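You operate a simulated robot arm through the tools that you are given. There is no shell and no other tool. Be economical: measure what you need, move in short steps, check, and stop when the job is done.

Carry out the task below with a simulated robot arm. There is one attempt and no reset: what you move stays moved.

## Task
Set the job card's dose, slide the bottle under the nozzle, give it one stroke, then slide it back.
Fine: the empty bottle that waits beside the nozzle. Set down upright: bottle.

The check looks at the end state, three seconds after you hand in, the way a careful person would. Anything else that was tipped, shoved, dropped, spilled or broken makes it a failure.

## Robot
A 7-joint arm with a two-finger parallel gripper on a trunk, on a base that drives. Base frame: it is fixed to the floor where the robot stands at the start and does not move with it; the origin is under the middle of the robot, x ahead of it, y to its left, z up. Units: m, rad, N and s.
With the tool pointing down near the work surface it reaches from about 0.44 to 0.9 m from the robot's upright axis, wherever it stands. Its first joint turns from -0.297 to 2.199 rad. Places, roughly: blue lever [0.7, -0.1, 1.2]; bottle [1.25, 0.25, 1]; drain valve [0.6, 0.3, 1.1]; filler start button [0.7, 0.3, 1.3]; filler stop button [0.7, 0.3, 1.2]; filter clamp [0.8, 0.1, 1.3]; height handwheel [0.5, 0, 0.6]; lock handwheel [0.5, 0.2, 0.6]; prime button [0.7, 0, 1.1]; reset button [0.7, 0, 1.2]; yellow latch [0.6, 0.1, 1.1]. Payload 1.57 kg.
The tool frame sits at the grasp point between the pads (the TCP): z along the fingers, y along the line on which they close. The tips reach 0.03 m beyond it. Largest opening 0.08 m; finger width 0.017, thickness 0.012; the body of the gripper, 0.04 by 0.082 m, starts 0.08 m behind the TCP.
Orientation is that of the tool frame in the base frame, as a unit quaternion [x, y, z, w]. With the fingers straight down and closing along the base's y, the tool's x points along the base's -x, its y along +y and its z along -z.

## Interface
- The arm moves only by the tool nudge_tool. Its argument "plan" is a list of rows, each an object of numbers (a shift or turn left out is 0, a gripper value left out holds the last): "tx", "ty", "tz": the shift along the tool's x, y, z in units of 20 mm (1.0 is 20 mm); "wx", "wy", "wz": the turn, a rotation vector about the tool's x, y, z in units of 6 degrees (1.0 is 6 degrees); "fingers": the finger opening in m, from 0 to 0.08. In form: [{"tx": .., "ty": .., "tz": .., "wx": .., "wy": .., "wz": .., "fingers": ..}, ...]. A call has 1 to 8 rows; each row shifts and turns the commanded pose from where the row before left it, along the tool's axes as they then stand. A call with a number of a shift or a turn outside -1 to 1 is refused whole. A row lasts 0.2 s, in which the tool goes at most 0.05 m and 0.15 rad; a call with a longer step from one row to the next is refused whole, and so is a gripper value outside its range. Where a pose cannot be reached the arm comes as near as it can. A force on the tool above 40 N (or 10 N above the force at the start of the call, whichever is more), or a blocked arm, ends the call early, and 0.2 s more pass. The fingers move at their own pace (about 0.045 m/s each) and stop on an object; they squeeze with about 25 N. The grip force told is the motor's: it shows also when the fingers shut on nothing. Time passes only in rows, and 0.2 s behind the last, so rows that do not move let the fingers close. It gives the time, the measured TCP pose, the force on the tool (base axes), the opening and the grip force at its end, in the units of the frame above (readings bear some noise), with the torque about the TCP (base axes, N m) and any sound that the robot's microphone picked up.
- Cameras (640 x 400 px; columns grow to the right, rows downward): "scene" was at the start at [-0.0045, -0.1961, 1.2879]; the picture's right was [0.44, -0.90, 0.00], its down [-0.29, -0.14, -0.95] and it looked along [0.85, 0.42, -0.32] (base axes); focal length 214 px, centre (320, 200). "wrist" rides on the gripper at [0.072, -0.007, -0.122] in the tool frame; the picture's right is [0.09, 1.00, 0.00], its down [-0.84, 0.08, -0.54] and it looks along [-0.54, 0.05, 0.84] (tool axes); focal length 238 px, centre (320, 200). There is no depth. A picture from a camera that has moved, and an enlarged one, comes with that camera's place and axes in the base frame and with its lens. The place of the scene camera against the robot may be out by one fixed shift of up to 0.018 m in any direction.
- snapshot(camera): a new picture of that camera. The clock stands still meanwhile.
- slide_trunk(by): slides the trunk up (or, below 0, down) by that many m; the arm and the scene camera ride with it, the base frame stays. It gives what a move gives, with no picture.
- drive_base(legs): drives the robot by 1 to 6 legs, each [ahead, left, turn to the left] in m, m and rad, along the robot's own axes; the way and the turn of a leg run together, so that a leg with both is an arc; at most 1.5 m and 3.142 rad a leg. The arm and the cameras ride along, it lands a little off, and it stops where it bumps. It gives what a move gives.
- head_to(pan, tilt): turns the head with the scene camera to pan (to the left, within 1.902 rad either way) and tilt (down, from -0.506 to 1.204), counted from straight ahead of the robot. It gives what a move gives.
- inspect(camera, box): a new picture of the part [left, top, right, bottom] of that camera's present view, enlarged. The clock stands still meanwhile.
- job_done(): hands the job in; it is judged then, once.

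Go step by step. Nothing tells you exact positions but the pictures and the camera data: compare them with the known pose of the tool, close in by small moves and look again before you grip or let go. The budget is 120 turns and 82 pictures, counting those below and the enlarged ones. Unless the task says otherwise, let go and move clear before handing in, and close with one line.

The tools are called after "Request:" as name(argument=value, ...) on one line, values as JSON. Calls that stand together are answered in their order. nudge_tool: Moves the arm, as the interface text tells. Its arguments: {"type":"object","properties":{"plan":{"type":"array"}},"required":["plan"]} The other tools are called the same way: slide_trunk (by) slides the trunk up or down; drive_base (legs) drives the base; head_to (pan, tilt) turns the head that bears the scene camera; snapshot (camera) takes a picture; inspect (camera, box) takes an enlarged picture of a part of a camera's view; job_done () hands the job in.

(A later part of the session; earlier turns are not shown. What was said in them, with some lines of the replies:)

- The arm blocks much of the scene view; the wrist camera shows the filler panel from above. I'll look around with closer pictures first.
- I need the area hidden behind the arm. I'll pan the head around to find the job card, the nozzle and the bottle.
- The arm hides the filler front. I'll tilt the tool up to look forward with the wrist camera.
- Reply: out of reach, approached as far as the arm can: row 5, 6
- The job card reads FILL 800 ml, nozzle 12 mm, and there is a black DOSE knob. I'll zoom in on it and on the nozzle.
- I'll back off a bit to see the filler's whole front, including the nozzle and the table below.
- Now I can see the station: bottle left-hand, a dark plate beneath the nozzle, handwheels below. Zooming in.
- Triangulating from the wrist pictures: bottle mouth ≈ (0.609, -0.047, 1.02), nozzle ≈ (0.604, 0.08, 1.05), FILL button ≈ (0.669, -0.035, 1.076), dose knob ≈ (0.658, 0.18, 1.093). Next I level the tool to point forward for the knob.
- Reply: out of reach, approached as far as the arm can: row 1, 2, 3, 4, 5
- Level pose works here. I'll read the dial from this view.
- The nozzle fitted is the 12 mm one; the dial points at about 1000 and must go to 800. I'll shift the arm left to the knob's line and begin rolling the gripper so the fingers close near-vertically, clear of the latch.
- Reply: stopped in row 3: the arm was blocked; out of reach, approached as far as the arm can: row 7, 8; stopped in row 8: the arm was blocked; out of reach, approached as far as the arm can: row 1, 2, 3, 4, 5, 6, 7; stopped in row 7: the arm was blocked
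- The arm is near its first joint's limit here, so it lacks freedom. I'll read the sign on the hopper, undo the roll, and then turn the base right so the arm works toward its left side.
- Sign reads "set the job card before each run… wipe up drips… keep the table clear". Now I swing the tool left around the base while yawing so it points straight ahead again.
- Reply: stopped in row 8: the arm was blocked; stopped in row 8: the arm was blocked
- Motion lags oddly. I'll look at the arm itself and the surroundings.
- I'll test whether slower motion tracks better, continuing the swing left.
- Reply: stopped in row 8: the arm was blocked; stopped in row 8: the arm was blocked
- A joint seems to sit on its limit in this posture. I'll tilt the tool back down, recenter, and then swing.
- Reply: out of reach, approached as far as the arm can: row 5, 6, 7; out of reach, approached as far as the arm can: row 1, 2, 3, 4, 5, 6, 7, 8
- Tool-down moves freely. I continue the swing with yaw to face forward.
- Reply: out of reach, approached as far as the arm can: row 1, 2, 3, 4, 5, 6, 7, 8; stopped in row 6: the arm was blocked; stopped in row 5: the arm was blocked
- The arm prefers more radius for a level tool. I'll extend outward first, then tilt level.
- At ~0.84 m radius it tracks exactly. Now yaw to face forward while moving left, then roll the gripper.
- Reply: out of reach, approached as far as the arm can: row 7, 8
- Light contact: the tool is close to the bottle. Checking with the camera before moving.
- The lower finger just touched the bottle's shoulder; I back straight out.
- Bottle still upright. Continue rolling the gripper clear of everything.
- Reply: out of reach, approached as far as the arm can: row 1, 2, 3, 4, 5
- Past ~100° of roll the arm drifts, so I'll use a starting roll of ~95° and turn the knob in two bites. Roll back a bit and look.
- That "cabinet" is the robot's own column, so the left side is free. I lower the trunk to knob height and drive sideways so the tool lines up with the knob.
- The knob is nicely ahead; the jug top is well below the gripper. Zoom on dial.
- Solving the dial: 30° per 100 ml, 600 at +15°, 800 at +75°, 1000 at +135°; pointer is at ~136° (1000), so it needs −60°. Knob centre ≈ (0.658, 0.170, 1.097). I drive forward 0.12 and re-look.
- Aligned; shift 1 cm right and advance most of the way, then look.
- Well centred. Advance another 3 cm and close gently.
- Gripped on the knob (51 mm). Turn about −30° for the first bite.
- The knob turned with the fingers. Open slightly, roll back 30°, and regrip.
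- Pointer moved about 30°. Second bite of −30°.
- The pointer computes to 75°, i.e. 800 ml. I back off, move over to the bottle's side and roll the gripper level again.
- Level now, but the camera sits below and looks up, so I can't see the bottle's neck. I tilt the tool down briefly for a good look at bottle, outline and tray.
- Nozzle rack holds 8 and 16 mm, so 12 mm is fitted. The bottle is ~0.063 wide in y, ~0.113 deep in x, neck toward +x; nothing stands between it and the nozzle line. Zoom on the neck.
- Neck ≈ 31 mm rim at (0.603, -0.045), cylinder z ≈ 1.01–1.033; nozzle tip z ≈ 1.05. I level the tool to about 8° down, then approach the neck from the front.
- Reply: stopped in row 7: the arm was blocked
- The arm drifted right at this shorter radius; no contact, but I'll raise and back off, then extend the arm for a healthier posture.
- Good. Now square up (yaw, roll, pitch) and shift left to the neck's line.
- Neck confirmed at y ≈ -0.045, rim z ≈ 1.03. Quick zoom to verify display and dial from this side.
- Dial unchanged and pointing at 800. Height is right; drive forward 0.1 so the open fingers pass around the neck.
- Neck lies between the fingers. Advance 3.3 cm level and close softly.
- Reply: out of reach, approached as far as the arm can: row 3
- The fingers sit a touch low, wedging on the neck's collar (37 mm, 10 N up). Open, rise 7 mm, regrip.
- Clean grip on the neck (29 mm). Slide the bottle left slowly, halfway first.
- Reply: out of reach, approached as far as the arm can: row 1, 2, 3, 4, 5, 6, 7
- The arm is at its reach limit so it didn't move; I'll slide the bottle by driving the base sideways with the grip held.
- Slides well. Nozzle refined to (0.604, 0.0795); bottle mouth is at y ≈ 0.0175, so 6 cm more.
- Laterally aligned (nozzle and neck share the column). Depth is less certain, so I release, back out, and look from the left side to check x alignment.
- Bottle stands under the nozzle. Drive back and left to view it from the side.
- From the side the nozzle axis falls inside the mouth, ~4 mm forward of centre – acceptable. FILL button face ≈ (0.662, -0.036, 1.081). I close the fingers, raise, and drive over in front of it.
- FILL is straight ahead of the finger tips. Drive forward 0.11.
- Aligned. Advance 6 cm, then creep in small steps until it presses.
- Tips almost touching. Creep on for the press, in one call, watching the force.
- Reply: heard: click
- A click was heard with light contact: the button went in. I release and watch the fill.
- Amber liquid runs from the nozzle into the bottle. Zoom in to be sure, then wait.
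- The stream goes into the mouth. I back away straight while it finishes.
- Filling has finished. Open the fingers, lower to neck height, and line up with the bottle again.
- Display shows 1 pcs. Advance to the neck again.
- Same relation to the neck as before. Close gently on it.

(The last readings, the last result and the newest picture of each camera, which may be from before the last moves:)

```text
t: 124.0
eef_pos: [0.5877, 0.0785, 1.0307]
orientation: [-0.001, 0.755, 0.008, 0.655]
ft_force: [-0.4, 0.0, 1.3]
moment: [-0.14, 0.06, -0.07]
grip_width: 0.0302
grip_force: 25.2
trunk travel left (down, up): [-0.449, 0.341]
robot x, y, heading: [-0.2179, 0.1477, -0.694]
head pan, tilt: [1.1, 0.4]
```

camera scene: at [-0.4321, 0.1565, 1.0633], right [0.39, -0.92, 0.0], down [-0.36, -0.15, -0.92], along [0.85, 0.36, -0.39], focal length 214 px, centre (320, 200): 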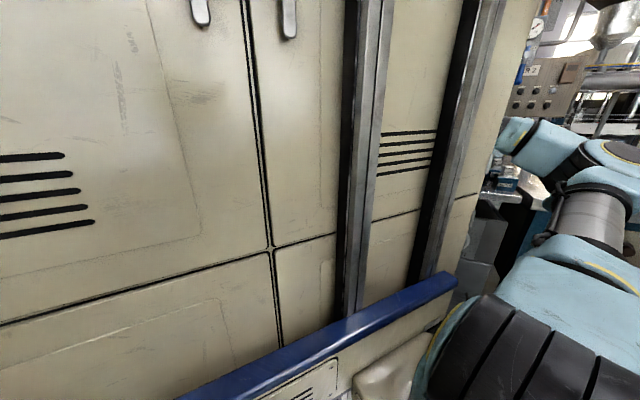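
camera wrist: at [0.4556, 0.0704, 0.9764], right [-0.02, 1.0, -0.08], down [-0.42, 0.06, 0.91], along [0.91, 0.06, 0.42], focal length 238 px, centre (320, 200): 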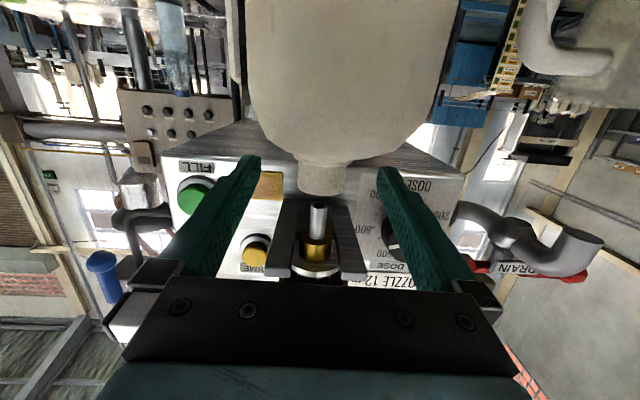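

Gripped. Slide it back with the base, half the way first, checking the load.

Request:
drive_base(legs=[[0.039, -0.047, 0]])

Request:
snapshot(camera="wrist")

```text
t: 124.9
eef_pos: [0.5882, 0.0176, 1.0322]
orientation: [0.0, 0.755, 0.007, 0.656]
ft_force: [3.2, 2.0, 3.5]
moment: [0.4, -0.42, -0.01]
grip_width: 0.03
grip_force: 25.1
trunk travel left (down, up): [-0.449, 0.341]
robot x, y, heading: [-0.2152, 0.0904, -0.694]
head pan, tilt: [1.1, 0.4]
```

```text
20 pictures are left
camera wrist: at [0.4557, 0.0093, 0.9769], right [-0.02, 1.0, -0.08], down [-0.42, 0.06, 0.91], along [0.91, 0.06, 0.42], focal length 238 px, centre (320, 200)
```

wrist: 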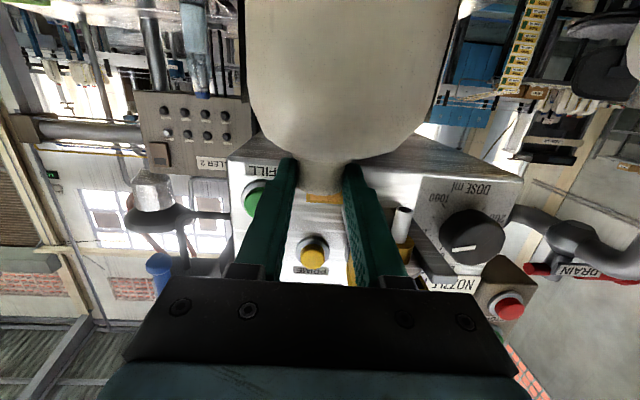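

Upright and steady. Slide the remaining 6 cm.

Request:
drive_base(legs=[[0.0392, -0.0472, 0]])

Request:
snapshot(camera="wrist")

```text
t: 125.9
eef_pos: [0.5876, -0.0438, 1.031]
orientation: [-0.001, 0.755, 0.009, 0.655]
ft_force: [1.1, 1.1, 0.5]
moment: [0.33, -0.34, 0.01]
grip_width: 0.0299
grip_force: 24.7
trunk travel left (down, up): [-0.449, 0.341]
robot x, y, heading: [-0.2153, 0.0245, -0.69]
head pan, tilt: [1.1, 0.4]
```

```text
19 pictures are left
camera wrist: at [0.4561, -0.0525, 0.9769], right [-0.02, 1.0, -0.08], down [-0.42, 0.06, 0.91], along [0.91, 0.06, 0.42], focal length 238 px, centre (320, 200)
```

wrist: 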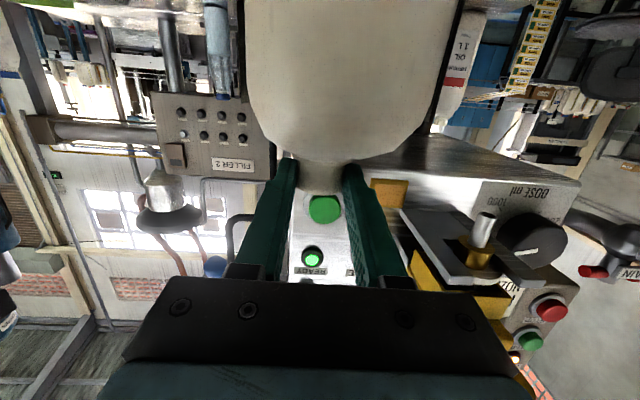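

Back at its start spot. Open slowly and retreat.

Request:
nudge_tool(plan=[{"fingers": 0.032}, {"fingers": 0.036}, {"fingers": 0.045}, {"fingers": 0.06}, {"fingers": 0.08}, {}, {}])

Request:
nudge_tool(plan=[{"tz": -0.6, "tx": 0.09}, {"tz": -0.9, "tx": 0.13}, {"tz": -0.9, "tx": 0.13}, {}])

Request:
drive_base(legs=[[-0.153, -0.129, 0]])

Request:
snapshot(camera="wrist")

```text
t: 127.5
eef_pos: [0.5878, -0.0451, 1.0314]
orientation: [-0.002, 0.755, 0.009, 0.655]
ft_force: [-0.3, 0.7, 0.0]
moment: [0.0, -0.02, -0.02]
grip_width: 0.0802
grip_force: 0.2
trunk travel left (down, up): [-0.449, 0.341]
robot x, y, heading: [-0.2172, 0.0276, -0.696]
head pan, tilt: [1.1, 0.4]
```

```text
t: 128.5
eef_pos: [0.541, -0.0459, 1.0323]
orientation: [-0.001, 0.755, 0.008, 0.656]
ft_force: [0.0, -0.2, 0.1]
moment: [-0.06, 0.02, 0.01]
grip_width: 0.0799
grip_force: 0.2
trunk travel left (down, up): [-0.449, 0.341]
robot x, y, heading: [-0.2141, 0.0247, -0.687]
head pan, tilt: [1.1, 0.4]
```

```text
t: 130.1
eef_pos: [0.3373, -0.0464, 1.0315]
orientation: [-0.001, 0.755, 0.008, 0.656]
ft_force: [-0.4, -0.4, -1.0]
moment: [0.01, -0.02, 0.02]
grip_width: 0.08
grip_force: 0.0
trunk travel left (down, up): [-0.449, 0.341]
robot x, y, heading: [-0.4206, 0.0275, -0.695]
head pan, tilt: [1.1, 0.4]
```

```text
18 pictures are left
camera wrist: at [0.2061, -0.0535, 0.9767], right [-0.02, 1.0, -0.08], down [-0.42, 0.06, 0.91], along [0.91, 0.05, 0.42], focal length 238 px, centre (320, 200)
```

wrist: 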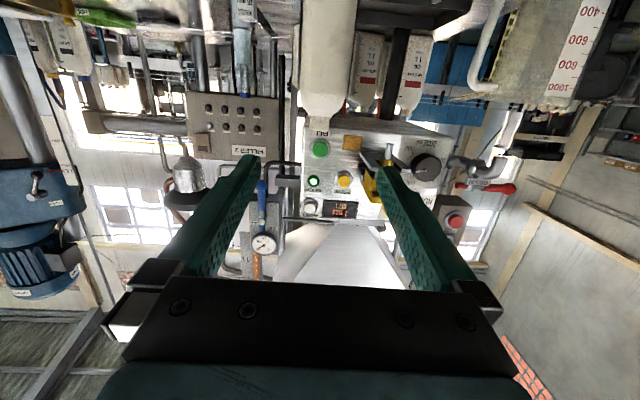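

Clear. I raise the trunk and tilt down for a final look at bottle and table.

Request:
slide_trunk(by=0.2)

Request:
nudge_tool(plan=[{"wy": 0.9}, {"wy": 0.9}, {"wy": 0.9}, {"wy": 0.9}, {"wy": 0.9}, {"wy": 0.9}, {"wy": 0.9}, {"wy": 0.9}])

Request:
inspect(camera="wrist", box=[220, 0, 480, 220])

```text
t: 132.3
eef_pos: [0.3378, -0.0449, 1.232]
orientation: [0.0, 0.756, 0.007, 0.655]
ft_force: [0.8, 0.2, 0.9]
moment: [-0.01, 0.01, 0.03]
grip_width: 0.08
grip_force: 0.2
trunk travel left (down, up): [-0.649, 0.141]
robot x, y, heading: [-0.4185, 0.0294, -0.695]
head pan, tilt: [1.1, 0.4]
```

```text
t: 134.1
eef_pos: [0.3368, -0.0486, 1.2329]
orientation: [-0.003, 0.943, 0.008, 0.333]
ft_force: [-0.3, 0.1, 0.4]
moment: [-0.01, 0.0, -0.04]
grip_width: 0.0804
grip_force: 0.0
out of reach, approached as far as the arm can: row 8
trunk travel left (down, up): [-0.649, 0.141]
robot x, y, heading: [-0.4162, 0.0242, -0.695]
head pan, tilt: [1.1, 0.4]
```

```text
1.82 times, centred on (350, 110) of wrist
camera zoom: at [0.2043, -0.0592, 1.283], right [-0.08, 1.0, -0.05], down [0.31, 0.07, 0.95], along [0.95, 0.06, -0.32], focal length 433 px, centre (266, 364)
```

zoom: 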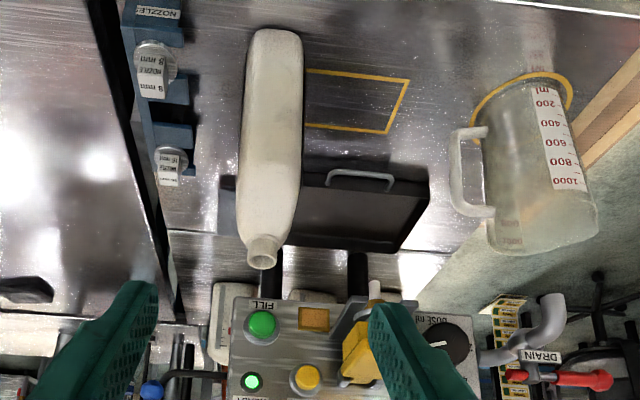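

The bottle is back upright at its place, the table is clean, the dial is at 800 and one stroke is counted; I hand in.

Request:
job_done()

```text
The job is handed in.
```

I set the dose to 800 ml, slid the bottle under the nozzle and gave it one stroke (the counter shows 1 pcs), then slid it back to its start spot, upright with no spills visible.
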